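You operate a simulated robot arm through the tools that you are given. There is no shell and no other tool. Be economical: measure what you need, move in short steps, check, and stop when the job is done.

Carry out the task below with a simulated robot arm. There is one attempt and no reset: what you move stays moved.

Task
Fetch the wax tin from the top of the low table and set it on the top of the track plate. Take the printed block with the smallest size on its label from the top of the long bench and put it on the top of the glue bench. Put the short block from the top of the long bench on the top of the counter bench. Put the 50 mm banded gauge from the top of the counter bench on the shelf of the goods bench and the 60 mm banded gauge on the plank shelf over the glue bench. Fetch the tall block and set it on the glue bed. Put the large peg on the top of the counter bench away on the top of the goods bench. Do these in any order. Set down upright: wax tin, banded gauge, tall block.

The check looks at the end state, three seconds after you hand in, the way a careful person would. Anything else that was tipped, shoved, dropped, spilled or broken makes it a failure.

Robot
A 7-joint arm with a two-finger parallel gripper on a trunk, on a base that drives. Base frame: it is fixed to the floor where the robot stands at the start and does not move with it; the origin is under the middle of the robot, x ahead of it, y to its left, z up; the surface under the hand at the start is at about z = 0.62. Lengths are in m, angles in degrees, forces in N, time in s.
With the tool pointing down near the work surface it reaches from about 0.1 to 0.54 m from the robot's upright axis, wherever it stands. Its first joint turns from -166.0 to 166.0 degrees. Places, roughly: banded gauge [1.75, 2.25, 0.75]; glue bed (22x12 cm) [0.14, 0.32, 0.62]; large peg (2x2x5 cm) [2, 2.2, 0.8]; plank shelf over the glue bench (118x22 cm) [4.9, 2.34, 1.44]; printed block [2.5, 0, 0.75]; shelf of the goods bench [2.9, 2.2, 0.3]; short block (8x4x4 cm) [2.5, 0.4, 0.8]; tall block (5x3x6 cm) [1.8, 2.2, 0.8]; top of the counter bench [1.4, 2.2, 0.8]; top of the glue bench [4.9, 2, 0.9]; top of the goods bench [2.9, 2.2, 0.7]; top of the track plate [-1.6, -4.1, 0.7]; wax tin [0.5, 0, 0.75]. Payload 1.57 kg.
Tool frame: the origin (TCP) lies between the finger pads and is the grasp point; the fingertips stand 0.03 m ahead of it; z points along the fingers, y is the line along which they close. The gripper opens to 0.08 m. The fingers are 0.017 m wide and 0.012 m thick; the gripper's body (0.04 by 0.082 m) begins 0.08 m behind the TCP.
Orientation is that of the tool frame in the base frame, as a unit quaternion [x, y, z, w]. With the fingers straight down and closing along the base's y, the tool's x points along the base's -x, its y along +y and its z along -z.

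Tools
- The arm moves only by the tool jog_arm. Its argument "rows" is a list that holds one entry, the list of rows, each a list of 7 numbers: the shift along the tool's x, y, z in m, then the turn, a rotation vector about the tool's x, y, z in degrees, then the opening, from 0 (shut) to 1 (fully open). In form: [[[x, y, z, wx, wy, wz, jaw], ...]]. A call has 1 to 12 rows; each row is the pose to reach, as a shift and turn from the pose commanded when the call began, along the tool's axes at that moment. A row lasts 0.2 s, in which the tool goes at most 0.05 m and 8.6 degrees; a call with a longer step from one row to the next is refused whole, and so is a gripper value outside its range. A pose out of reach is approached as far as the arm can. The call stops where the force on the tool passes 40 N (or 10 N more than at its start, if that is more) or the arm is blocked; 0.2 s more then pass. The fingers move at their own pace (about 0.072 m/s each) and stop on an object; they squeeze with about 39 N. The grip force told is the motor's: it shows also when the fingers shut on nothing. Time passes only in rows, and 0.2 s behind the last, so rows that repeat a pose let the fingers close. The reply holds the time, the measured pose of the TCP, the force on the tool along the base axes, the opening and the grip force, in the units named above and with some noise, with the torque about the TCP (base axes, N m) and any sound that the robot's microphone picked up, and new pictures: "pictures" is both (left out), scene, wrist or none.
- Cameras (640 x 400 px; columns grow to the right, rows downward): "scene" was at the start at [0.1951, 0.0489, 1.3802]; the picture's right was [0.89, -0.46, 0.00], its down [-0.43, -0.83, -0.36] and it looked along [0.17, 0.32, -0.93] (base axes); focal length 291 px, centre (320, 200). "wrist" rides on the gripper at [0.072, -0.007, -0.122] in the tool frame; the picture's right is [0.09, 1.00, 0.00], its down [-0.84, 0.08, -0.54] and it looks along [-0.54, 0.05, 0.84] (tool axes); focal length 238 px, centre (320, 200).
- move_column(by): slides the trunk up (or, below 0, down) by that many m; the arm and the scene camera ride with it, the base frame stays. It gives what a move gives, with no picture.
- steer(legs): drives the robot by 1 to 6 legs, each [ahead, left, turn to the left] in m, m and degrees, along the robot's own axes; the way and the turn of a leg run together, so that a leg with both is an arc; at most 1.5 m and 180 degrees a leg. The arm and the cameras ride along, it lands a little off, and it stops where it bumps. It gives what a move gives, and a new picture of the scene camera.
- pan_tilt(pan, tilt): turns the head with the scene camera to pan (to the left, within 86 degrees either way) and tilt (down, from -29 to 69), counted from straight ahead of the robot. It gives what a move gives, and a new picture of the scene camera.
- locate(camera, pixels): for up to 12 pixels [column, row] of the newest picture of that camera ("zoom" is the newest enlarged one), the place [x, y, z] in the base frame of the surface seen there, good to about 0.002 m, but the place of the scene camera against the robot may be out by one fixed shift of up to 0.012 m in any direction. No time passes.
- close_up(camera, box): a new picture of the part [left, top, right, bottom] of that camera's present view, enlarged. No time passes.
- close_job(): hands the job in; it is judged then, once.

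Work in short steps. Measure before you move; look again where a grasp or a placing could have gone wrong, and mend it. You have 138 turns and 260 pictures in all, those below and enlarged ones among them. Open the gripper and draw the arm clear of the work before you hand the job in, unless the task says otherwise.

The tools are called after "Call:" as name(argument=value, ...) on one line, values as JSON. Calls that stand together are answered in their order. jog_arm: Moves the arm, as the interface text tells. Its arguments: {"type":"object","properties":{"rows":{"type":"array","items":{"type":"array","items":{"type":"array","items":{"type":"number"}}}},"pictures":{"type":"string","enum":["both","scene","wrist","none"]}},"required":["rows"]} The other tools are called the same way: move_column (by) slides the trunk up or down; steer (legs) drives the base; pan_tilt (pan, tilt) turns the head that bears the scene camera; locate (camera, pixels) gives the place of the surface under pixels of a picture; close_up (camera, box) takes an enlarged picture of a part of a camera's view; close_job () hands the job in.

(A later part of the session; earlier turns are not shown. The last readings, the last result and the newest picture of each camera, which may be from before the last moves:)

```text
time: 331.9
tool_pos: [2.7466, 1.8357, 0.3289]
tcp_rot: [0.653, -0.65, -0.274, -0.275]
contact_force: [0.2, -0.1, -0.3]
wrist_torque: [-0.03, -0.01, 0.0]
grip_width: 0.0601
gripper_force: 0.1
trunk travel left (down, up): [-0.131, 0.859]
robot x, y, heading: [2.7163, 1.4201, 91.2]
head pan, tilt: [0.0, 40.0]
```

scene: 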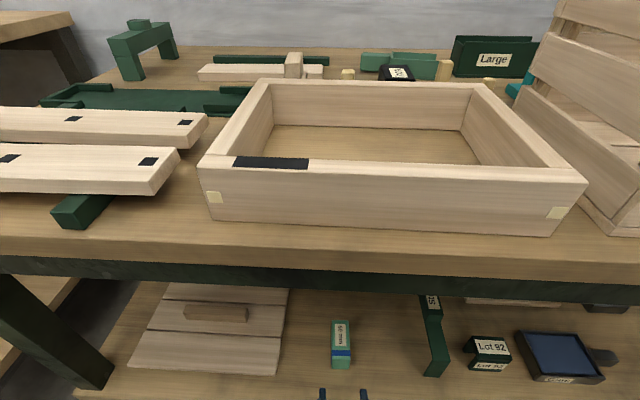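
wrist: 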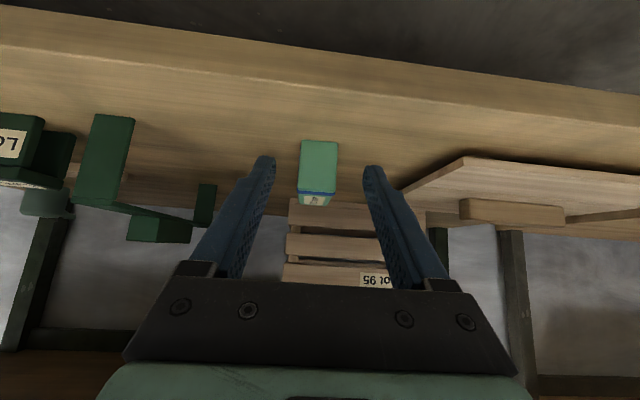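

The 50 mm gauge stands on the shelf. I back out, raise the column and go to the left part of the counter for the 60 mm gauge.

Call:
steer(legs=[[-0.35, 0, -1.2], [0, 1.5, 0]])

Call:
move_column(by=0.3)

Call:
move_column(by=0.31)

Call:
pan_tilt(pan=0, tilt=45)

```text
time: 341.2
tool_pos: [1.2579, 1.5016, 0.3283]
tcp_rot: [-0.641, 0.663, 0.268, 0.28]
contact_force: [-0.4, 0.0, -1.0]
wrist_torque: [-0.01, 0.01, 0.03]
grip_width: 0.0602
gripper_force: 0.1
trunk travel left (down, up): [-0.131, 0.859]
robot x, y, heading: [1.212, 1.0906, 89.1]
head pan, tilt: [0.0, 40.0]
```

scene: 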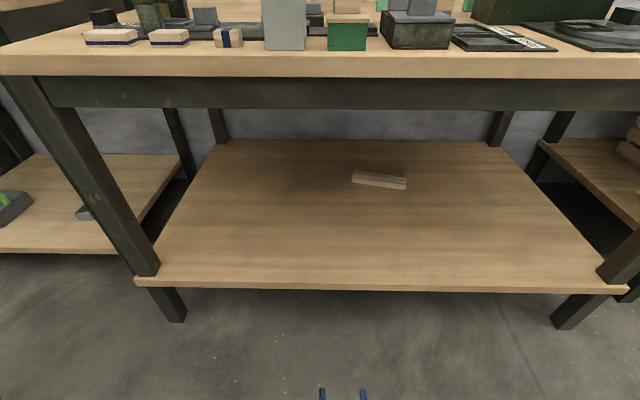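

```text
time: 344.2
tool_pos: [1.2569, 1.5009, 0.6287]
tcp_rot: [-0.641, 0.662, 0.269, 0.279]
contact_force: [0.1, -0.1, 0.3]
wrist_torque: [-0.01, -0.02, -0.01]
grip_width: 0.06
gripper_force: 0.0
trunk travel left (down, up): [-0.431, 0.559]
robot x, y, heading: [1.2102, 1.0898, 88.8]
head pan, tilt: [0.0, 40.0]
```

```text
time: 347.3
tool_pos: [1.2577, 1.5016, 0.9386]
tcp_rot: [-0.641, 0.663, 0.268, 0.28]
contact_force: [0.0, -1.0, 0.4]
wrist_torque: [0.01, -0.02, 0.02]
grip_width: 0.0601
gripper_force: 0.0
trunk travel left (down, up): [-0.741, 0.249]
robot x, y, heading: [1.2113, 1.0919, 89.2]
head pan, tilt: [0.0, 40.0]
```

```text
time: 348.0
tool_pos: [1.2562, 1.502, 0.9387]
tcp_rot: [-0.641, 0.663, 0.268, 0.279]
contact_force: [-0.6, 0.0, 0.2]
wrist_torque: [0.01, -0.01, 0.01]
grip_width: 0.0601
gripper_force: 0.1
trunk travel left (down, up): [-0.741, 0.249]
robot x, y, heading: [1.2058, 1.0884, 89.0]
head pan, tilt: [0.0, 45.0]
```

scene: 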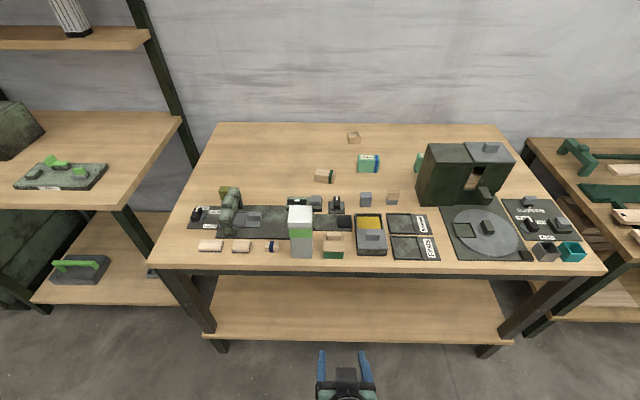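

I measure the tall gauge's height and the 60 mm gauge's pose.

Call:
locate(camera="scene", pixels=[[300, 210], [302, 245], [359, 158], [377, 158], [378, 172], [358, 171], [359, 173], [323, 176], [365, 198], [393, 197]])

Call:
close_up(camera="scene", box=[300, 120, 440, 220])

```text
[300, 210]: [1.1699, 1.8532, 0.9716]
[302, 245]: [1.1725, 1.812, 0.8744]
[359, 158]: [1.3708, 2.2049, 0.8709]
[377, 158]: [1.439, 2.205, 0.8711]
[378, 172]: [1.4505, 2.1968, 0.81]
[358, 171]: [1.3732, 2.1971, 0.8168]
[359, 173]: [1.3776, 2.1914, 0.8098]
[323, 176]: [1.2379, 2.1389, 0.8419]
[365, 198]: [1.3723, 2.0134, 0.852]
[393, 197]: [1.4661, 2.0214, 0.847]
```

```text
4.00 times, centred on (370, 170) of scene
```

zoom: 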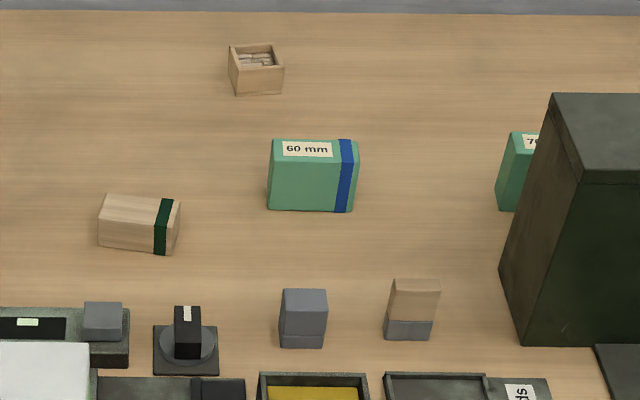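

Tall gauge top 0.96 at (1.17,1.85). I raise the column 0.1 for transit, yaw the tool to point +x, then drive in.

Call:
move_column(by=0.1)

Call:
jog_arm(rows=[[[0, 0, 0, 5.6, 0, 5.6, 0.75], [0, 0, 0, 11.2, 0, 11.2, 0.75], [0, 0, 0, 16.8, 0, 16.8, 0.75], [0, 0, 0, 22.4, 0, 22.4, 0.75], [0, 0, 0, 28, 0, 28, 0.75], [0, 0, 0, 33.6, 0, 33.6, 0.75], [0, 0, 0, 39.2, 0, 39.2, 0.75], [0, 0, 0, 44.8, 0, 44.8, 0.75], [0, 0, 0, 50.4, 0, 50.4, 0.75], [0, 0, 0, 56, 0, 56, 0.75], [0, 0, 0, 61.6, 0, 61.6, 0.75], [0, 0, 0, 62, 0, 62, 0.75]]], pictures="none")

```text
time: 349.3
tool_pos: [1.2559, 1.5026, 1.0395]
tcp_rot: [-0.641, 0.663, 0.268, 0.279]
contact_force: [-0.6, 0.0, 0.3]
wrist_torque: [-0.01, 0.01, 0.03]
grip_width: 0.0599
gripper_force: 0.0
trunk travel left (down, up): [-0.841, 0.149]
robot x, y, heading: [1.2089, 1.0897, 89.0]
head pan, tilt: [0.0, 45.0]
```

```text
time: 351.9
tool_pos: [1.2574, 1.5022, 1.0386]
tcp_rot: [0.0, 0.923, 0.006, 0.384]
contact_force: [0.0, -0.1, -0.1]
wrist_torque: [-0.02, -0.02, 0.0]
grip_width: 0.06
gripper_force: 0.1
trunk travel left (down, up): [-0.841, 0.149]
robot x, y, heading: [1.2088, 1.0897, 88.9]
head pan, tilt: [0.0, 45.0]
```

Call:
steer(legs=[[0, -0.01, 0], [0.67, 0, 0]])

Call:
close_up(camera="wrist", box=[0, 0, 640, 400])

```text
time: 355.9
tool_pos: [1.2735, 2.1643, 1.0395]
tcp_rot: [-0.003, 0.923, 0.007, 0.385]
contact_force: [0.0, 0.0, -0.7]
wrist_torque: [0.0, 0.02, -0.02]
grip_width: 0.06
gripper_force: 0.1
trunk travel left (down, up): [-0.841, 0.149]
robot x, y, heading: [1.2306, 1.7525, 89.5]
head pan, tilt: [0.0, 45.0]
```

scene: 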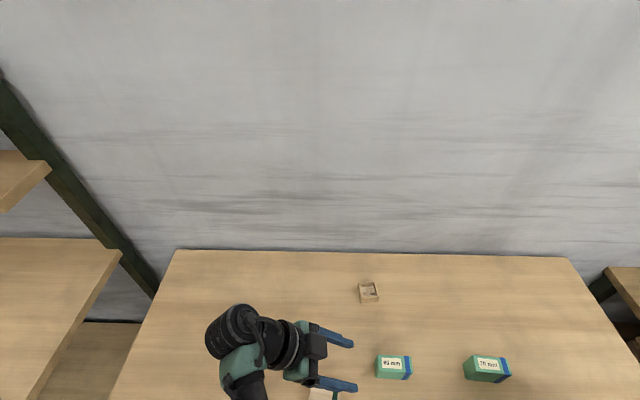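

```text
1.00 times, centred on (320, 200) of wrist (not enlarged: the box is as wide or as high as the picture)
```

zoom: 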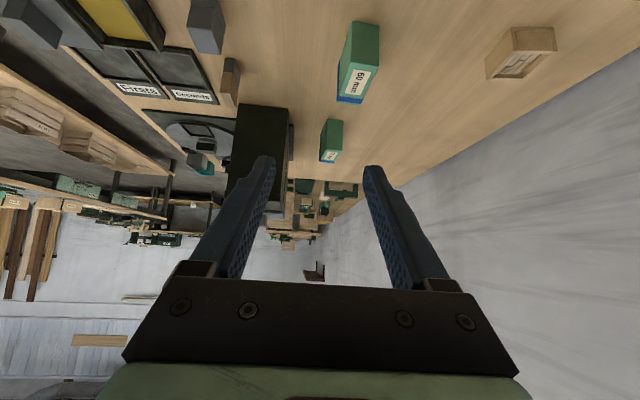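

Call:
locate(camera="zoom", pixels=[[353, 24], [379, 26], [338, 96], [360, 101], [365, 60], [345, 60], [341, 80], [375, 70]])

Call:
close_up(camera="wrist", box=[300, 0, 420, 120])

```text
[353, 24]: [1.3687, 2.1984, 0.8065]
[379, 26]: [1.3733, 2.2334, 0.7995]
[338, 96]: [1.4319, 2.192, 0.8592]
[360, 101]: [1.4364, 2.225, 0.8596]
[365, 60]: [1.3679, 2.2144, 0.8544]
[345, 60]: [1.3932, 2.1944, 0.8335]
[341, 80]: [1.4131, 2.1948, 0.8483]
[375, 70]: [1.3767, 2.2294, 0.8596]
```

```text
3.33 times, centred on (360, 60) of wrist
```

zoom: 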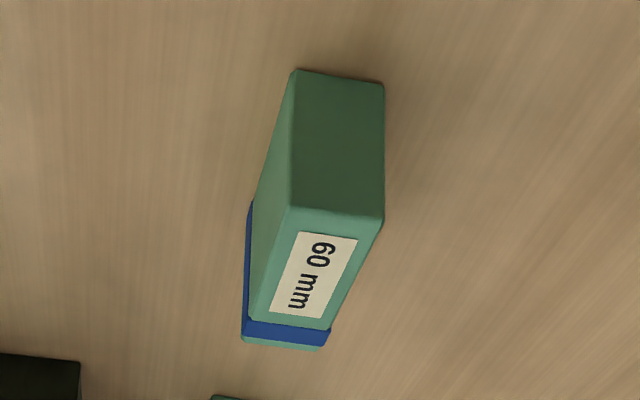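

Gauge centre (1.404,2.212), yaw about −5°, top 0.86. I align the hand, lower the column, and check the pose.

Call:
jog_arm(rows=[[[-0.009, 0.03, 0.009, 1.8, 0, 1.8, 0.75], [-0.018, 0.058, 0.018, 3.7, 0, 3.7, 0.75], [-0.018, 0.058, 0.018, 3.7, 0, 3.7, 0.75]]], pictures="none")

Call:
move_column(by=-0.1)

Call:
jog_arm(rows=[[[0.022, 0, 0.022, 0, 0, 0, 0.75], [0.044, 0, 0.044, 0, 0, 0, 0.75], [0.066, 0, 0.066, 0, 0, 0, 0.75], [0.066, 0, 0.066, 0, 0, 0, 0.75]]], pictures="wrist")

Call:
pan_tilt(pan=0, tilt=66)

```text
time: 356.7
tool_pos: [1.2987, 2.2214, 1.037]
tcp_rot: [0.04, 0.923, -0.011, 0.383]
contact_force: [0.1, -0.8, -0.5]
wrist_torque: [0.03, 0.02, 0.0]
grip_width: 0.0601
gripper_force: 0.1
trunk travel left (down, up): [-0.841, 0.149]
robot x, y, heading: [1.2314, 1.7534, 89.5]
head pan, tilt: [0.0, 45.0]
```

```text
time: 358.1
tool_pos: [1.2984, 2.2226, 0.9373]
tcp_rot: [0.04, 0.923, -0.011, 0.383]
contact_force: [0.1, -0.2, 0.2]
wrist_torque: [0.02, -0.03, -0.02]
grip_width: 0.0601
gripper_force: 0.2
trunk travel left (down, up): [-0.741, 0.249]
robot x, y, heading: [1.2267, 1.7527, 89.4]
head pan, tilt: [0.0, 45.0]
```

```text
time: 359.1
tool_pos: [1.3, 2.2208, 0.8422]
tcp_rot: [0.04, 0.922, -0.011, 0.384]
contact_force: [-0.2, 0.2, -0.4]
wrist_torque: [-0.01, 0.02, -0.01]
grip_width: 0.0601
gripper_force: 0.0
trunk travel left (down, up): [-0.741, 0.249]
robot x, y, heading: [1.2291, 1.7547, 89.2]
head pan, tilt: [0.0, 45.0]
```

wrist: 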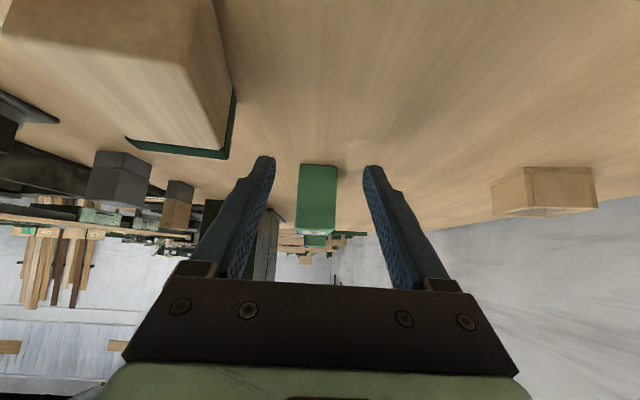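

```text
time: 359.9
tool_pos: [1.3002, 2.2191, 0.8431]
tcp_rot: [0.039, 0.923, -0.01, 0.383]
contact_force: [-0.1, -0.2, -0.4]
wrist_torque: [-0.01, -0.01, -0.03]
grip_width: 0.0601
gripper_force: 0.0
trunk travel left (down, up): [-0.741, 0.249]
robot x, y, heading: [1.2267, 1.7538, 89.5]
head pan, tilt: [0.0, 66.0]
```

scene: 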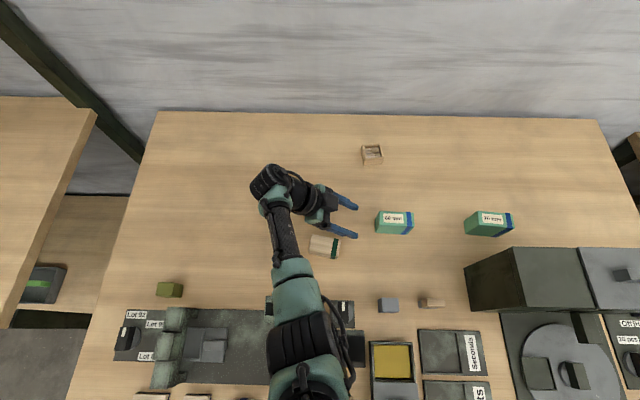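

The gauge lies centred between the fingers. I advance 9 cm and close.

Call:
jog_arm(rows=[[[-0.022, 0, 0.022, 0, 0, 0, 0.75], [-0.044, 0, 0.044, 0, 0, 0, 0.75], [-0.066, 0, 0.066, 0, 0, 0, 0.75], [-0.066, 0, 0.066, 0, 0, 0, 0.75], [-0.066, 0, 0.066, 0, 0, 0, 0], [-0.066, 0, 0.066, 0, 0, 0, 0], [-0.066, 0, 0.066, 0, 0, 0, 0], [-0.066, 0, 0.066, 0, 0, 0, 0]]], pictures="wrist")

```text
time: 361.7
tool_pos: [1.3949, 2.2141, 0.8443]
tcp_rot: [0.04, 0.923, -0.01, 0.383]
contact_force: [1.7, -1.6, 0.2]
wrist_torque: [-0.14, -0.14, -0.01]
grip_width: 0.0357
gripper_force: 38.8
trunk travel left (down, up): [-0.741, 0.249]
robot x, y, heading: [1.2276, 1.751, 89.2]
head pan, tilt: [0.0, 66.0]
```

wrist: 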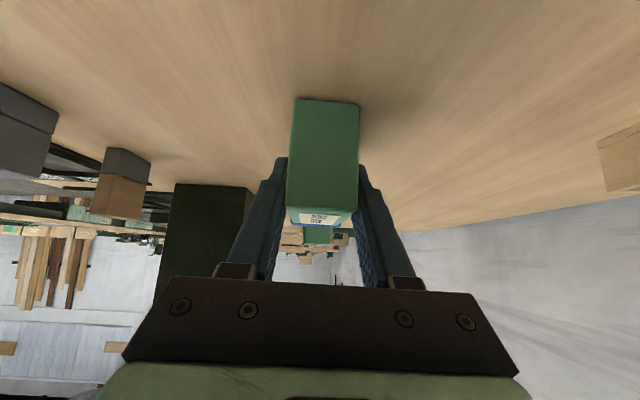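

Held. I raise the column 0.2, back out, and yaw the tool to point ahead (+y).

Call:
move_column(by=0.2)

Call:
steer(legs=[[-0.65, 0, 0]])

Call:
jog_arm(rows=[[[0, 0, 0, -5.6, 0, -5.6, 0], [0, 0, 0, -11.2, 0, -11.2, 0], [0, 0, 0, -16.8, 0, -16.8, 0], [0, 0, 0, -22.4, 0, -22.4, 0], [0, 0, 0, -28, 0, -28, 0], [0, 0, 0, -33.6, 0, -33.6, 0], [0, 0, 0, -39.2, 0, -39.2, 0], [0, 0, 0, -44.8, 0, -44.8, 0], [0, 0, 0, -50.4, 0, -50.4, 0], [0, 0, 0, -56, 0, -56, 0], [0, 0, 0, -61.6, 0, -61.6, 0], [0, 0, 0, -66, 0, -66, 0]]])

```text
time: 363.9
tool_pos: [1.3936, 2.2158, 1.0425]
tcp_rot: [0.04, 0.923, -0.011, 0.384]
contact_force: [-0.3, 0.7, -4.7]
wrist_torque: [-0.05, 0.08, -0.03]
grip_width: 0.0359
gripper_force: 38.9
trunk travel left (down, up): [-0.941, 0.049]
robot x, y, heading: [1.2267, 1.7515, 89.4]
head pan, tilt: [0.0, 66.0]
```

```text
time: 367.5
tool_pos: [1.3904, 1.5508, 1.0457]
tcp_rot: [0.052, 0.922, -0.017, 0.383]
contact_force: [0.4, -0.4, -4.5]
wrist_torque: [0.01, 0.08, 0.03]
grip_width: 0.0356
gripper_force: 39.1
trunk travel left (down, up): [-0.941, 0.049]
robot x, y, heading: [1.2119, 1.095, 88.0]
head pan, tilt: [0.0, 66.0]
```

scene: 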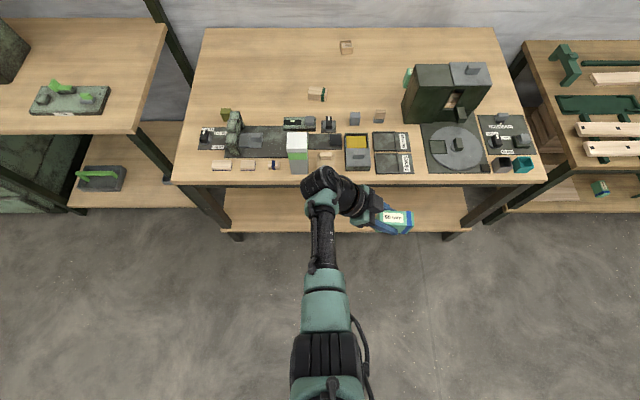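

```text
time: 370.1
tool_pos: [1.3909, 1.5505, 1.0438]
tcp_rot: [-0.636, 0.667, 0.268, 0.281]
contact_force: [0.2, 0.0, -4.9]
wrist_torque: [-0.11, 0.02, 0.0]
grip_width: 0.036
gripper_force: 38.7
trunk travel left (down, up): [-0.941, 0.049]
robot x, y, heading: [1.2126, 1.0959, 87.9]
head pan, tilt: [0.0, 66.0]
```

scene: 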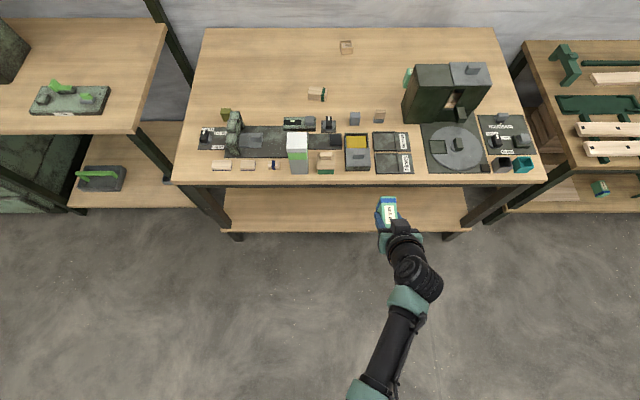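
wrist: 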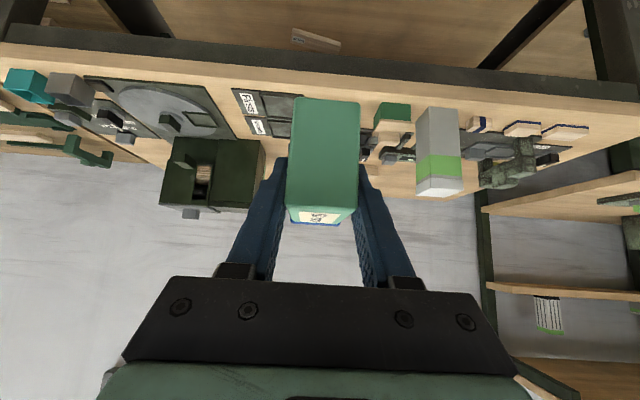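

Gauge points ahead. I drive east along the lane toward the glue bench, checking on the way.

Call:
steer(legs=[[0, 0, 2.1], [0, -1.5, 0], [0, -1.3, 0]])

Call:
pan_tilt(pan=-35, tilt=20)

```text
time: 384.3
tool_pos: [4.1838, 1.6541, 1.0436]
tcp_rot: [0.672, -0.631, -0.282, -0.266]
contact_force: [0.2, 0.1, -3.9]
wrist_torque: [-0.07, 0.0, 0.03]
grip_width: 0.036
gripper_force: 39.0
trunk travel left (down, up): [-0.941, 0.049]
robot x, y, heading: [4.0572, 1.1781, 94.1]
head pan, tilt: [0.0, 66.0]
```

scene: 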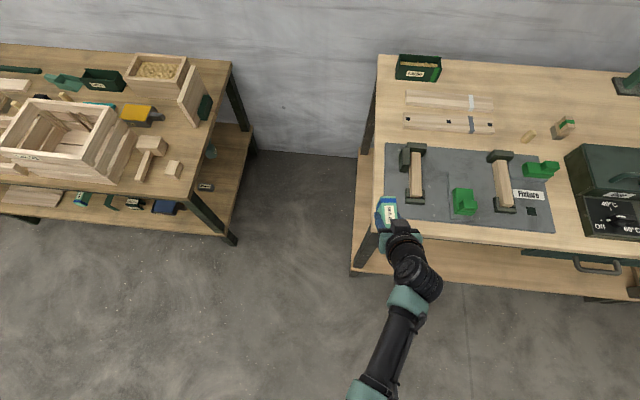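

```text
time: 385.4
tool_pos: [4.184, 1.6541, 1.0441]
tcp_rot: [0.673, -0.631, -0.282, -0.265]
contact_force: [-0.8, 0.1, -4.7]
wrist_torque: [-0.03, 0.03, -0.02]
grip_width: 0.0355
gripper_force: 38.7
trunk travel left (down, up): [-0.941, 0.049]
robot x, y, heading: [4.0567, 1.1776, 94.3]
head pan, tilt: [-35.0, 20.0]
```

scene: 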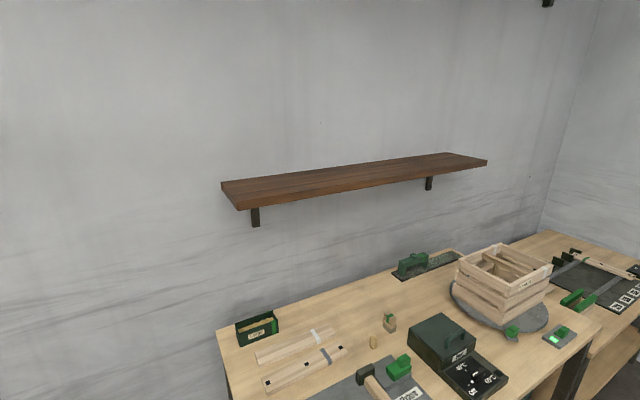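

Call:
locate(camera="scene", pixels=[[232, 183], [240, 207], [300, 185], [360, 170], [440, 158], [480, 163], [350, 188], [310, 345], [480, 380], [505, 255], [440, 330], [260, 380]])

Call:
close_up(camera="scene", box=[210, 230, 640, 400])

```text
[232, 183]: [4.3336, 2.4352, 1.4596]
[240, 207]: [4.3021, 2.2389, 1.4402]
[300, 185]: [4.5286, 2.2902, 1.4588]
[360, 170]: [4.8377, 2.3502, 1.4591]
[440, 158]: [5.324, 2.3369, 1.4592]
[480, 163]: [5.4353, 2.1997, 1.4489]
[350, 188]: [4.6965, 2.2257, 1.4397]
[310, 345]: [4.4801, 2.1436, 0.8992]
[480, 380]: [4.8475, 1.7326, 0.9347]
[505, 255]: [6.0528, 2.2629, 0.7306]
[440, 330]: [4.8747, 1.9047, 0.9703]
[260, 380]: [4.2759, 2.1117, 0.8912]
```

```text
1.49 times, centred on (425, 315) of scene
```

zoom: 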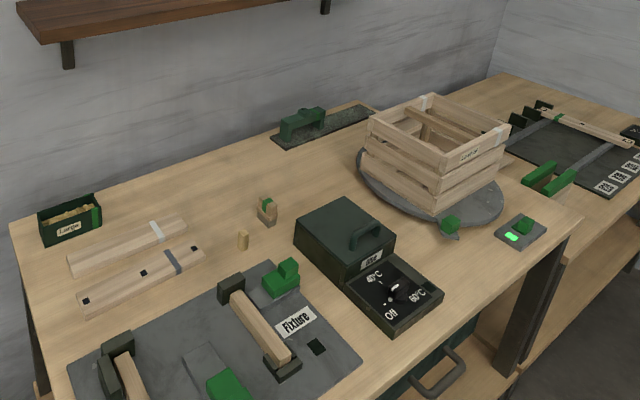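

Shelf: top z≈1.448, x 4.30–5.48, front edge y≈2.235. I raise the column fully, then extend forward 0.13 and raise the hand 0.44 in free space.

Call:
move_column(by=0.045)

Call:
jog_arm(rows=[[[-0.0307, 0, 0.0307, 0, 0, 0, 0], [-0.0614, 0, 0.0614, 0, 0, 0, 0], [-0.092, 0, 0.092, 0, 0, 0, 0], [-0.1266, 0, 0.0574, 0, 0, 0, 0], [-0.1612, 0, 0.0228, 0, 0, 0, 0], [-0.1958, 0, -0.0118, 0, 0, 0, 0], [-0.2304, 0, -0.0464, 0, 0, 0, 0], [-0.265, 0, -0.081, 0, 0, 0, 0], [-0.2996, 0, -0.1156, 0, 0, 0, 0], [-0.3342, 0, -0.1502, 0, 0, 0, 0], [-0.3688, 0, -0.1848, 0, 0, 0, 0], [-0.403, 0, -0.219, 0, 0, 0, 0]]])

```text
time: 386.3
tool_pos: [4.1847, 1.6545, 1.0893]
tcp_rot: [0.671, -0.631, -0.282, -0.267]
contact_force: [0.2, 0.7, -4.3]
wrist_torque: [-0.1, 0.02, -0.03]
grip_width: 0.0359
gripper_force: 38.5
trunk travel left (down, up): [-0.986, 0.004]
robot x, y, heading: [4.0538, 1.1801, 94.2]
head pan, tilt: [-35.0, 20.0]
```

```text
time: 388.9
tool_pos: [4.1767, 1.7761, 1.5309]
tcp_rot: [0.672, -0.632, -0.281, -0.265]
contact_force: [0.1, -1.1, -4.6]
wrist_torque: [-0.05, 0.02, 0.03]
grip_width: 0.0358
gripper_force: 38.7
trunk travel left (down, up): [-0.986, 0.004]
robot x, y, heading: [4.0553, 1.1811, 94.3]
head pan, tilt: [-35.0, 20.0]
```

scene: 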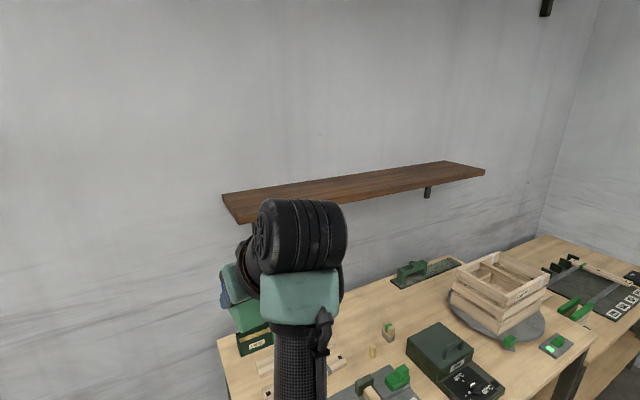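
wrist: 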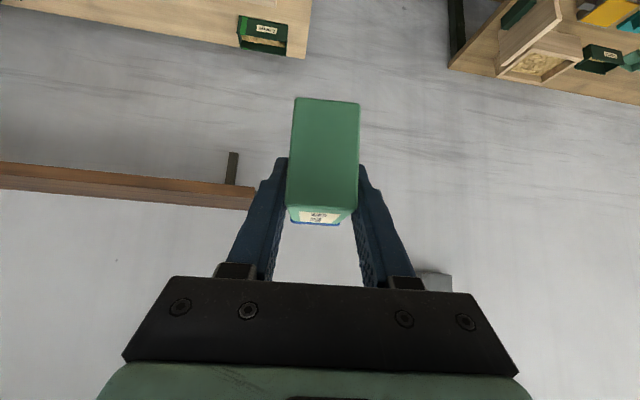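

Hand at z 1.53, clear above shelf height. I straighten, slide right to x≈4.7 and go ahead 0.42.

Call:
steer(legs=[[0, 0, -4.2], [0, -0.62, 0], [0.4, 0, 0]])

Call:
pan_tilt(pan=0, tilt=25)

```text
time: 394.9
tool_pos: [4.8383, 2.1661, 1.5313]
tcp_rot: [-0.646, 0.658, 0.27, 0.278]
contact_force: [-0.1, -0.4, -4.9]
wrist_torque: [-0.05, 0.03, 0.01]
grip_width: 0.036
gripper_force: 39.0
trunk travel left (down, up): [-0.986, 0.004]
robot x, y, heading: [4.6724, 1.5812, 89.2]
head pan, tilt: [-35.0, 20.0]
```

scene: 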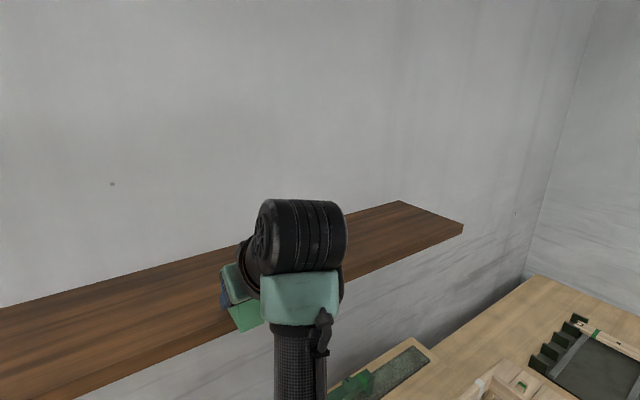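

```text
time: 395.9
tool_pos: [4.8381, 2.1649, 1.5305]
tcp_rot: [-0.646, 0.658, 0.271, 0.277]
contact_force: [-0.9, -0.6, -4.9]
wrist_torque: [-0.07, -0.04, 0.01]
grip_width: 0.0358
gripper_force: 38.8
trunk travel left (down, up): [-0.986, 0.004]
robot x, y, heading: [4.6727, 1.5817, 89.3]
head pan, tilt: [0.0, 25.0]
```

scene: 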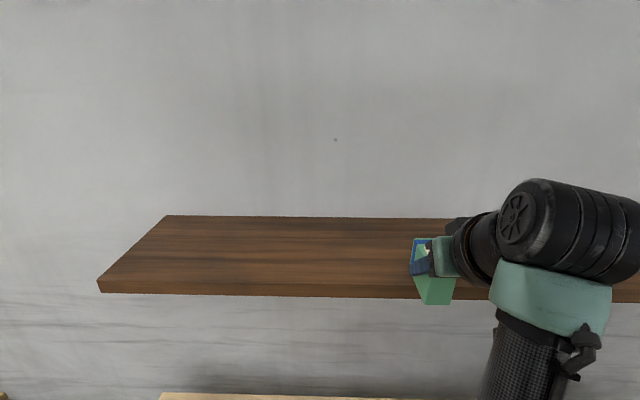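

Call:
locate(camera="scene", pixels=[[300, 291], [300, 255], [300, 220], [380, 290], [380, 250], [430, 285], [440, 300]])

Call:
close_up(camera="wrist", box=[0, 0, 640, 400])

Call:
locate(camera="zoom", pixels=[[200, 100], [450, 100], [200, 150], [450, 150], [200, 200], [450, 200], [320, 60], [320, 30]])

```text
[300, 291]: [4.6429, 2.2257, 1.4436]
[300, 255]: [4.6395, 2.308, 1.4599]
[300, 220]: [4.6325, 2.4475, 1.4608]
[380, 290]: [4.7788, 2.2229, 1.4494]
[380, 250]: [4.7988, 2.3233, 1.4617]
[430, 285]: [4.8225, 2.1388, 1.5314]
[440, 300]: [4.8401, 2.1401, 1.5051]
```

```text
1.00 times, centred on (320, 200) of wrist (not enlarged: the box is as wide or as high as the picture)
```

zoom: 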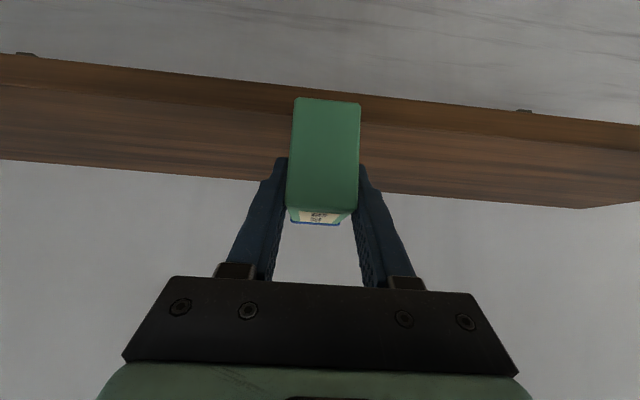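

```text
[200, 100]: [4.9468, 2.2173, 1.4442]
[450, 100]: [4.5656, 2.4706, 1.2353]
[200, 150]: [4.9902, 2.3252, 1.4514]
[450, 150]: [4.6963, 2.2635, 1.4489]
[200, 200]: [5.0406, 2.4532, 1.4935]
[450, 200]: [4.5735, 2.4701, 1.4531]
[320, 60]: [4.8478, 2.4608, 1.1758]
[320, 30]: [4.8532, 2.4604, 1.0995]
```

Shelf top z≈1.450, front y≈2.22. I advance the hand 0.145 above the shelf, then lower near it.

Call:
jog_arm(rows=[[[-0.0256, 0, 0.0256, 0, 0, 0, 0], [-0.0512, 0, 0.0512, 0, 0, 0, 0], [-0.0768, 0, 0.0768, 0, 0, 0, 0], [-0.1025, 0, 0.1025, 0, 0, 0, 0], [-0.0813, 0, 0.1237, 0, 0, 0, 0], [-0.0813, 0, 0.1237, 0, 0, 0, 0]]], pictures="scene")

```text
time: 397.4
tool_pos: [4.8396, 2.3117, 1.4995]
tcp_rot: [-0.647, 0.657, 0.271, 0.276]
contact_force: [-0.2, -0.1, -4.6]
wrist_torque: [-0.05, -0.01, -0.01]
grip_width: 0.0358
gripper_force: 39.4
trunk travel left (down, up): [-0.986, 0.004]
robot x, y, heading: [4.6738, 1.5805, 89.5]
head pan, tilt: [0.0, 25.0]
```

scene: 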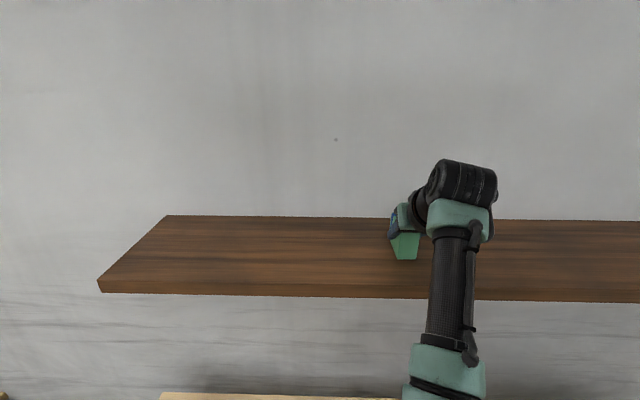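

Call:
jog_arm(rows=[[[0.0014, 0, 0.0014, 0, 0, 0, 0], [0.0028, 0, 0.0028, 0, 0, 0, 0], [0.0038, 0, 0.0038, 0, 0, 0, 0], [0.0038, 0, 0.0038, 0, 0, 0, 0]]], pictures="none")

```text
time: 398.4
tool_pos: [4.8404, 2.3102, 1.4959]
tcp_rot: [-0.646, 0.658, 0.27, 0.277]
contact_force: [-1.2, -0.6, -4.7]
wrist_torque: [-0.06, -0.03, -0.06]
grip_width: 0.0357
gripper_force: 39.2
trunk travel left (down, up): [-0.986, 0.004]
robot x, y, heading: [4.6694, 1.5824, 89.6]
head pan, tilt: [0.0, 25.0]
```

Call:
jog_arm(rows=[[[0.0014, 0, 0.0014, 0, 0, 0, 0], [0.0028, 0, 0.0028, 0, 0, 0, 0], [0.0028, 0, 0.0028, 0, 0, 0, 0]]], pictures="none")

```text
time: 399.1
tool_pos: [4.8414, 2.3116, 1.4954]
tcp_rot: [-0.645, 0.657, 0.272, 0.279]
contact_force: [2.0, 1.7, 4.3]
wrist_torque: [-0.21, 0.16, -0.02]
grip_width: 0.0356
gripper_force: 38.3
trunk travel left (down, up): [-0.986, 0.004]
robot x, y, heading: [4.6729, 1.5819, 89.5]
head pan, tilt: [0.0, 25.0]
```

In contact. I open and withdraw along the tool axis.

Call:
jog_arm(rows=[[[0, 0, 0, 0, 0, 0, 0.75], [0, 0, 0, 0, 0, 0, 0.75], [0, 0, 0, 0, 0, 0, 0.75], [0.005, 0, -0.03, 0, 0, 0, 0.75], [0.015, 0, -0.06, 0, 0, 0, 0.75], [0.025, 0, -0.09, 0, 0, 0, 0.75], [0.035, 0, -0.12, 0, 0, 0, 0.75], [0.055, 0, -0.15, 0, 0, 0, 0.75]]])

```text
time: 400.9
tool_pos: [4.8366, 2.1663, 1.5573]
tcp_rot: [-0.646, 0.658, 0.27, 0.277]
contact_force: [-0.5, -0.2, -0.8]
wrist_torque: [-0.02, 0.01, 0.0]
grip_width: 0.0598
gripper_force: 0.1
trunk travel left (down, up): [-0.986, 0.004]
robot x, y, heading: [4.6731, 1.5788, 89.7]
head pan, tilt: [0.0, 25.0]
```

scene: 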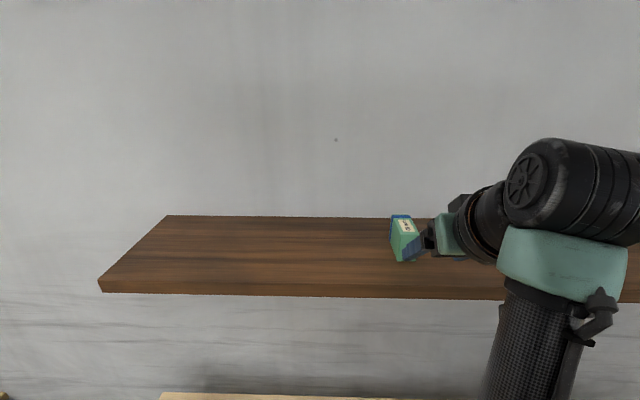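
wrist: 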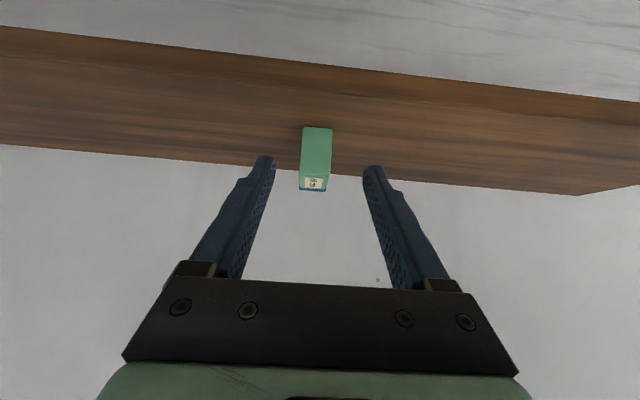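

The 60 mm gauge stands on the shelf. I back out, look at the glue bench top, and bring the tool back to pointing down.

Call:
steer(legs=[[-0.45, 0, 0]])

Call:
jog_arm(rows=[[[0.0265, 0, 0.0265, 0, 7.5, 0, 0.75], [0.053, 0, 0.053, 0, 15, 0, 0.75], [0.0795, 0, 0.0795, 0, 22.5, 0, 0.75], [0.106, 0, 0.106, 0, 30, 0, 0.75], [0.1325, 0, 0.1325, 0, 37.5, 0, 0.75], [0.159, 0, 0.159, 0, 45, 0, 0.75], [0.1925, 0, 0.1785, 0, 45, 0, 0.75], [0.226, 0, 0.198, 0, 45, 0, 0.75], [0.2595, 0, 0.2175, 0, 45, 0, 0.75], [0.293, 0, 0.237, 0, 45, 0, 0.75], [0.3265, 0, 0.2565, 0, 45, 0, 0.75], [0.36, 0, 0.276, 0, 45, 0, 0.75]]], pictures="none")

Call:
pan_tilt(pan=0, tilt=45)

```text
time: 403.6
tool_pos: [4.8363, 1.7277, 1.5564]
tcp_rot: [-0.643, 0.661, 0.269, 0.278]
contact_force: [-0.6, 0.2, 0.7]
wrist_torque: [0.0, 0.0, -0.01]
grip_width: 0.0602
gripper_force: 0.0
trunk travel left (down, up): [-0.986, 0.004]
robot x, y, heading: [4.6682, 1.1449, 89.2]
head pan, tilt: [0.0, 25.0]
```

scene: 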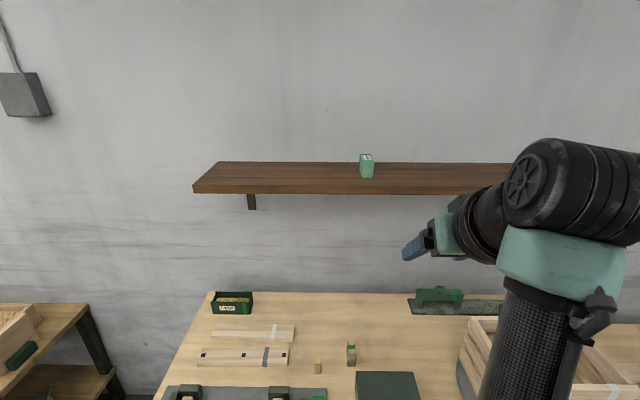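

```text
time: 406.2
tool_pos: [4.8374, 1.6735, 1.1025]
tcp_rot: [-0.697, 0.717, 0.003, 0.004]
contact_force: [0.2, -0.2, -0.2]
wrist_torque: [-0.01, -0.02, -0.01]
grip_width: 0.06
gripper_force: 0.0
trunk travel left (down, up): [-0.986, 0.004]
robot x, y, heading: [4.6684, 1.1424, 88.9]
head pan, tilt: [0.0, 25.0]
```

```text
time: 407.1
tool_pos: [4.8376, 1.673, 1.1034]
tcp_rot: [-0.697, 0.717, 0.003, 0.004]
contact_force: [-0.4, -0.3, 0.1]
wrist_torque: [0.0, 0.0, -0.01]
grip_width: 0.0599
gripper_force: 0.0
trunk travel left (down, up): [-0.986, 0.004]
robot x, y, heading: [4.6666, 1.1417, 88.9]
head pan, tilt: [0.0, 45.0]
```

scene: 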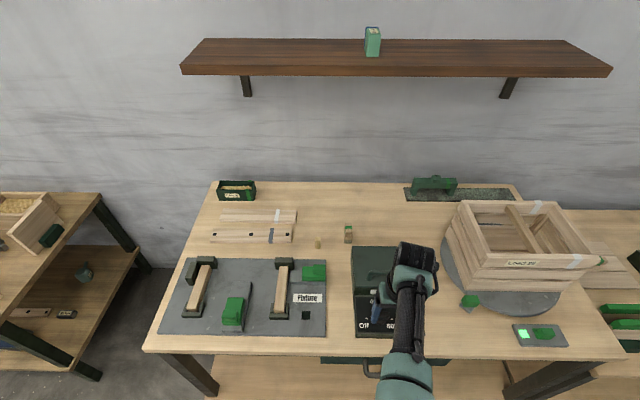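

I locate free spots on the glue bench top.

Call:
locate(camera="scene", pixels=[[470, 335], [490, 345], [455, 320], [340, 343], [338, 300], [380, 215], [240, 348], [500, 318], [515, 335], [470, 303]])

Call:
close_up(camera="scene", box=[320, 190, 620, 380])

```text
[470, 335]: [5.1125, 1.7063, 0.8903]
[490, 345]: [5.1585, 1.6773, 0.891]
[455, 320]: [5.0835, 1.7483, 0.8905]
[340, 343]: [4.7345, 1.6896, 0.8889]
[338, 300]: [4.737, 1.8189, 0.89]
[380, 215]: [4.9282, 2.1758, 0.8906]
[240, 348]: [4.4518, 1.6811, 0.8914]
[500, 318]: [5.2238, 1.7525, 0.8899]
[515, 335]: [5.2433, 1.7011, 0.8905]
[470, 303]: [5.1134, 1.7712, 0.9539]
```

```text
2.11 times, centred on (470, 285) of scene
```

zoom: 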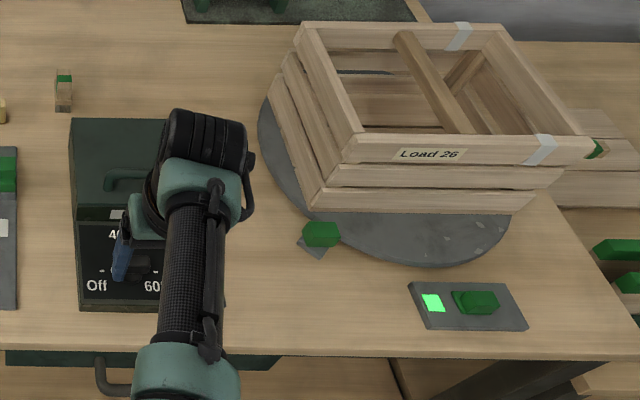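

Free spot: around (5.11,1.72), glue top z≈0.88. Now I drive back west and round to the long bench's west end for the 20 mm block.

Call:
steer(legs=[[0, 1.5, 1], [0, 1.4, 0], [-1.2, 0, 0], [0, 0, -89.5]])

Call:
pan_tilt(pan=-10, tilt=55)

```text
time: 430.6
tool_pos: [2.3129, -0.2346, 1.1024]
tcp_rot: [0.002, 1.0, -0.001, 0.006]
contact_force: [0.7, 0.3, 0.6]
wrist_torque: [-0.03, 0.0, -0.03]
grip_width: 0.06
gripper_force: 0.1
trunk travel left (down, up): [-0.986, 0.004]
robot x, y, heading: [1.7795, -0.0798, 0.7]
head pan, tilt: [0.0, 45.0]
```

scene: 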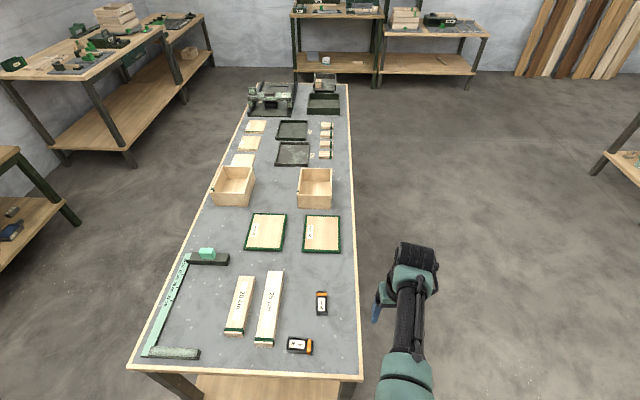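

```text
time: 431.3
tool_pos: [2.312, -0.2348, 1.1037]
tcp_rot: [0.001, 1.0, -0.001, 0.005]
contact_force: [0.9, 0.1, -0.7]
wrist_torque: [0.04, -0.02, -0.06]
grip_width: 0.0601
gripper_force: 0.0
trunk travel left (down, up): [-0.986, 0.004]
robot x, y, heading: [1.7744, -0.0813, 0.0]
head pan, tilt: [-10.0, 55.0]
```

scene: 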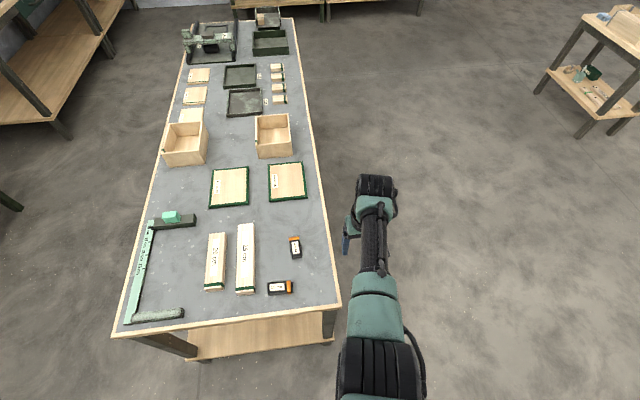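

I zoom and measure the 20 mm block.

Call:
close_up(camera="scene", box=[260, 225, 330, 305])

Call:
locate(camera="zoom", pixels=[[270, 60], [352, 62], [290, 165], [385, 160], [310, 115], [300, 180], [375, 180], [310, 240]])

```text
5.00 times, centred on (295, 265) of scene
```

zoom: 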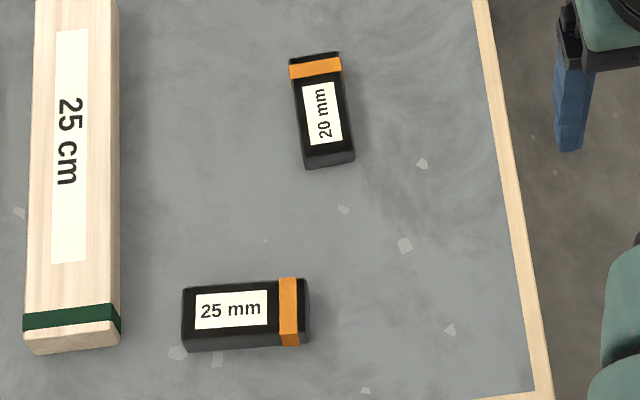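

```text
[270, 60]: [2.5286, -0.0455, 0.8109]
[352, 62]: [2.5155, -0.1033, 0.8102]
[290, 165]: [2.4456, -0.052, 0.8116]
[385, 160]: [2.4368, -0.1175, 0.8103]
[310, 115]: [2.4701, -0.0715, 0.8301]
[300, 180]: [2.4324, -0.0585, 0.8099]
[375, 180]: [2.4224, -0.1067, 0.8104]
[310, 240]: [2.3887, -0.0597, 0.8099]
```

I drive ahead 0.2, lower the column 0.14 and bring the hand over the block for a wrist look.

Call:
steer(legs=[[0.2, 0, 0]])

Call:
jog_arm(rows=[[[0.01, 0.04, 0, 0, 0, 0, 1], [0.02, 0.08, 0, 0, 0, 0, 1], [0.03, 0.12, 0, 0, 0, 0, 1], [0.035, 0.155, 0, 0, 0, 0, 1], [0.035, 0.155, 0, 0, 0, 0, 1]]], pictures="none")

Call:
move_column(by=-0.14)

Call:
close_up(camera="wrist", box=[220, 40, 420, 240])

```text
time: 432.9
tool_pos: [2.511, -0.2256, 1.1045]
tcp_rot: [-0.004, 1.0, 0.0, 0.005]
contact_force: [0.2, -0.2, -0.3]
wrist_torque: [0.03, 0.02, -0.01]
grip_width: 0.0601
gripper_force: 0.0
trunk travel left (down, up): [-0.986, 0.004]
robot x, y, heading: [1.9798, -0.0744, 1.4]
head pan, tilt: [-10.0, 55.0]
```

scene: 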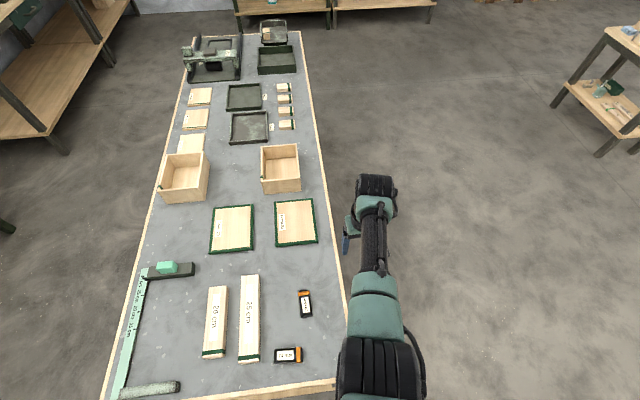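

```text
time: 434.1
tool_pos: [2.4764, -0.0706, 1.1004]
tcp_rot: [-0.004, 1.0, 0.0, 0.004]
contact_force: [0.8, 0.4, 0.4]
wrist_torque: [0.02, 0.02, -0.04]
grip_width: 0.0799
gripper_force: 0.0
trunk travel left (down, up): [-0.986, 0.004]
robot x, y, heading: [1.9766, -0.0742, 1.1]
head pan, tilt: [-10.0, 55.0]
```

```text
time: 435.8
tool_pos: [2.4759, -0.07, 0.9614]
tcp_rot: [-0.005, 1.0, -0.001, 0.005]
contact_force: [1.0, 1.0, -0.3]
wrist_torque: [0.0, 0.01, -0.01]
grip_width: 0.0797
gripper_force: 0.0
trunk travel left (down, up): [-0.846, 0.144]
robot x, y, heading: [1.9768, -0.0728, 1.3]
head pan, tilt: [-10.0, 55.0]
```

```text
2.00 times, centred on (320, 140) of wrist
```

zoom: 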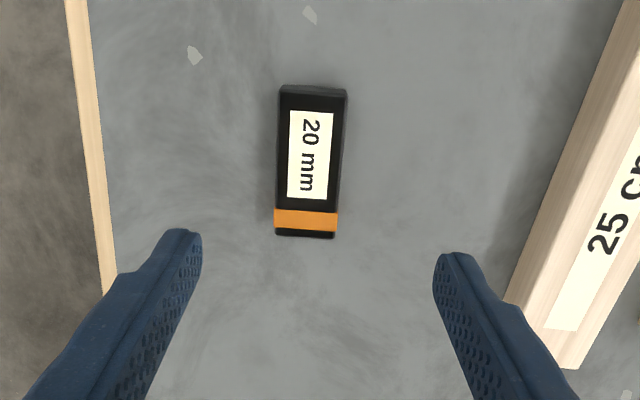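

Call:
locate(camera="zoom", pixels=[[281, 97], [345, 100], [277, 228], [336, 232], [309, 160], [220, 160], [400, 160]])

```text
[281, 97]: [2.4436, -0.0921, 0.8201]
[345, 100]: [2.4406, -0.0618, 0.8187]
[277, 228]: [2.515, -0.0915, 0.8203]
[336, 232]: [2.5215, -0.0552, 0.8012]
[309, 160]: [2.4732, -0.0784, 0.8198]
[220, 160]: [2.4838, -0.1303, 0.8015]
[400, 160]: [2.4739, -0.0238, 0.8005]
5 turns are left
```

The 20 mm block lies aligned along x, centre (2.480,−0.077), top 0.8195. I grasp and lift it, raise the column and drive to the glue bench.

Call:
jog_arm(rows=[[[-0.004, -0.0065, 0.045, 0, 0, 0, 1], [-0.004, -0.0065, 0.09, 0, 0, 0, 1], [-0.004, -0.0065, 0.118, 0, 0, 0, 1], [-0.004, -0.0065, 0.128, 0, 0, 0, 1], [-0.004, -0.0065, 0.128, 0, 0, 0, 1], [-0.004, -0.0065, 0.128, 0, 0, 0, 0], [-0.004, -0.0065, 0.128, 0, 0, 0, 0], [-0.004, -0.0065, 0.128, 0, 0, 0, 0], [-0.004, -0.0065, 0.128, 0, 0, 0, 0], [-0.004, -0.0065, 0.1, 0, 0, 0, 0], [-0.004, -0.0065, 0.055, 0, 0, 0, 0], [-0.004, -0.0065, 0.01, 0, 0, 0, 0]]], pictures="wrist")

Call:
move_column(by=0.12)

Call:
steer(legs=[[-0.2, 0, 0], [0, 0, 88.7], [1.1, 0, 0], [0, -1.5, 0], [0, -1.4, 0]])

Call:
pan_tilt(pan=0, tilt=45)

```text
time: 438.4
tool_pos: [2.48, -0.0747, 0.9534]
tcp_rot: [-0.003, 1.0, -0.001, 0.003]
contact_force: [1.2, -0.7, -2.4]
wrist_torque: [-0.02, -0.02, 0.0]
grip_width: 0.0351
gripper_force: 39.3
out of reach, approached as far as the arm can: row 4, 5
trunk travel left (down, up): [-0.846, 0.144]
robot x, y, heading: [1.9813, -0.0767, 1.0]
head pan, tilt: [-10.0, 55.0]
```

wrist: 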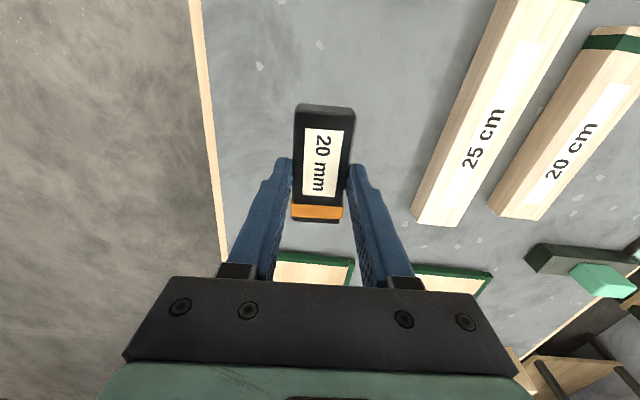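

```text
time: 439.9
tool_pos: [2.4791, -0.0755, 1.0722]
tcp_rot: [-0.005, 1.0, -0.001, 0.005]
contact_force: [-0.3, 0.0, -1.7]
wrist_torque: [-0.01, 0.03, 0.02]
grip_width: 0.035
gripper_force: 38.3
trunk travel left (down, up): [-0.966, 0.024]
robot x, y, heading: [1.9784, -0.0763, 1.4]
head pan, tilt: [-10.0, 55.0]
```

```text
time: 464.0
tool_pos: [4.6177, 1.5368, 1.0732]
tcp_rot: [-0.702, 0.712, 0.004, 0.005]
contact_force: [-0.9, 0.0, -2.3]
wrist_torque: [0.01, -0.01, -0.03]
grip_width: 0.0352
gripper_force: 38.9
trunk travel left (down, up): [-0.966, 0.024]
robot x, y, heading: [4.6084, 1.0293, 89.8]
head pan, tilt: [-10.0, 55.0]
```

scene: 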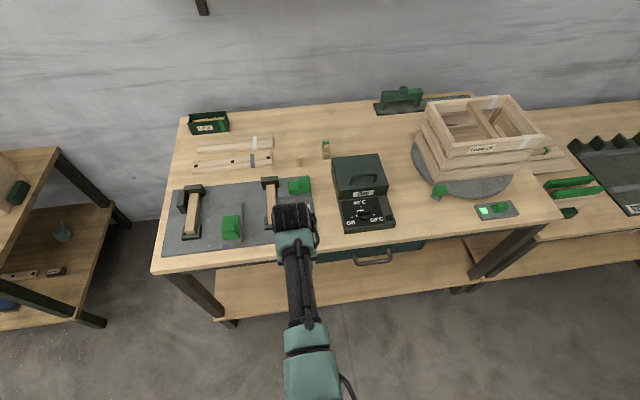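

```text
time: 464.8
tool_pos: [4.6198, 1.5356, 1.073]
tcp_rot: [-0.702, 0.712, 0.003, 0.004]
contact_force: [0.1, 0.6, -1.1]
wrist_torque: [-0.01, 0.04, -0.01]
grip_width: 0.0351
gripper_force: 38.4
trunk travel left (down, up): [-0.966, 0.024]
robot x, y, heading: [4.607, 1.0369, 89.7]
head pan, tilt: [0.0, 45.0]
4 turns are left
```

scene: 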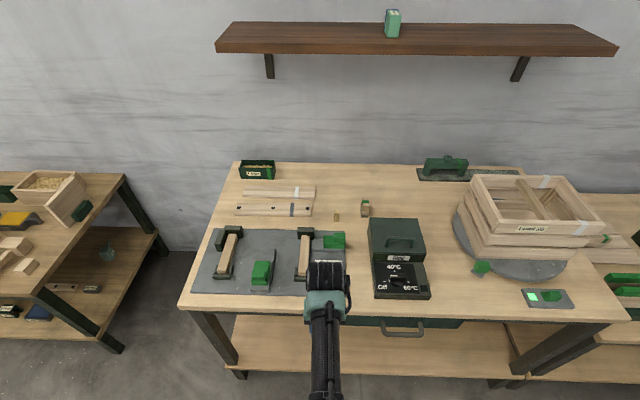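

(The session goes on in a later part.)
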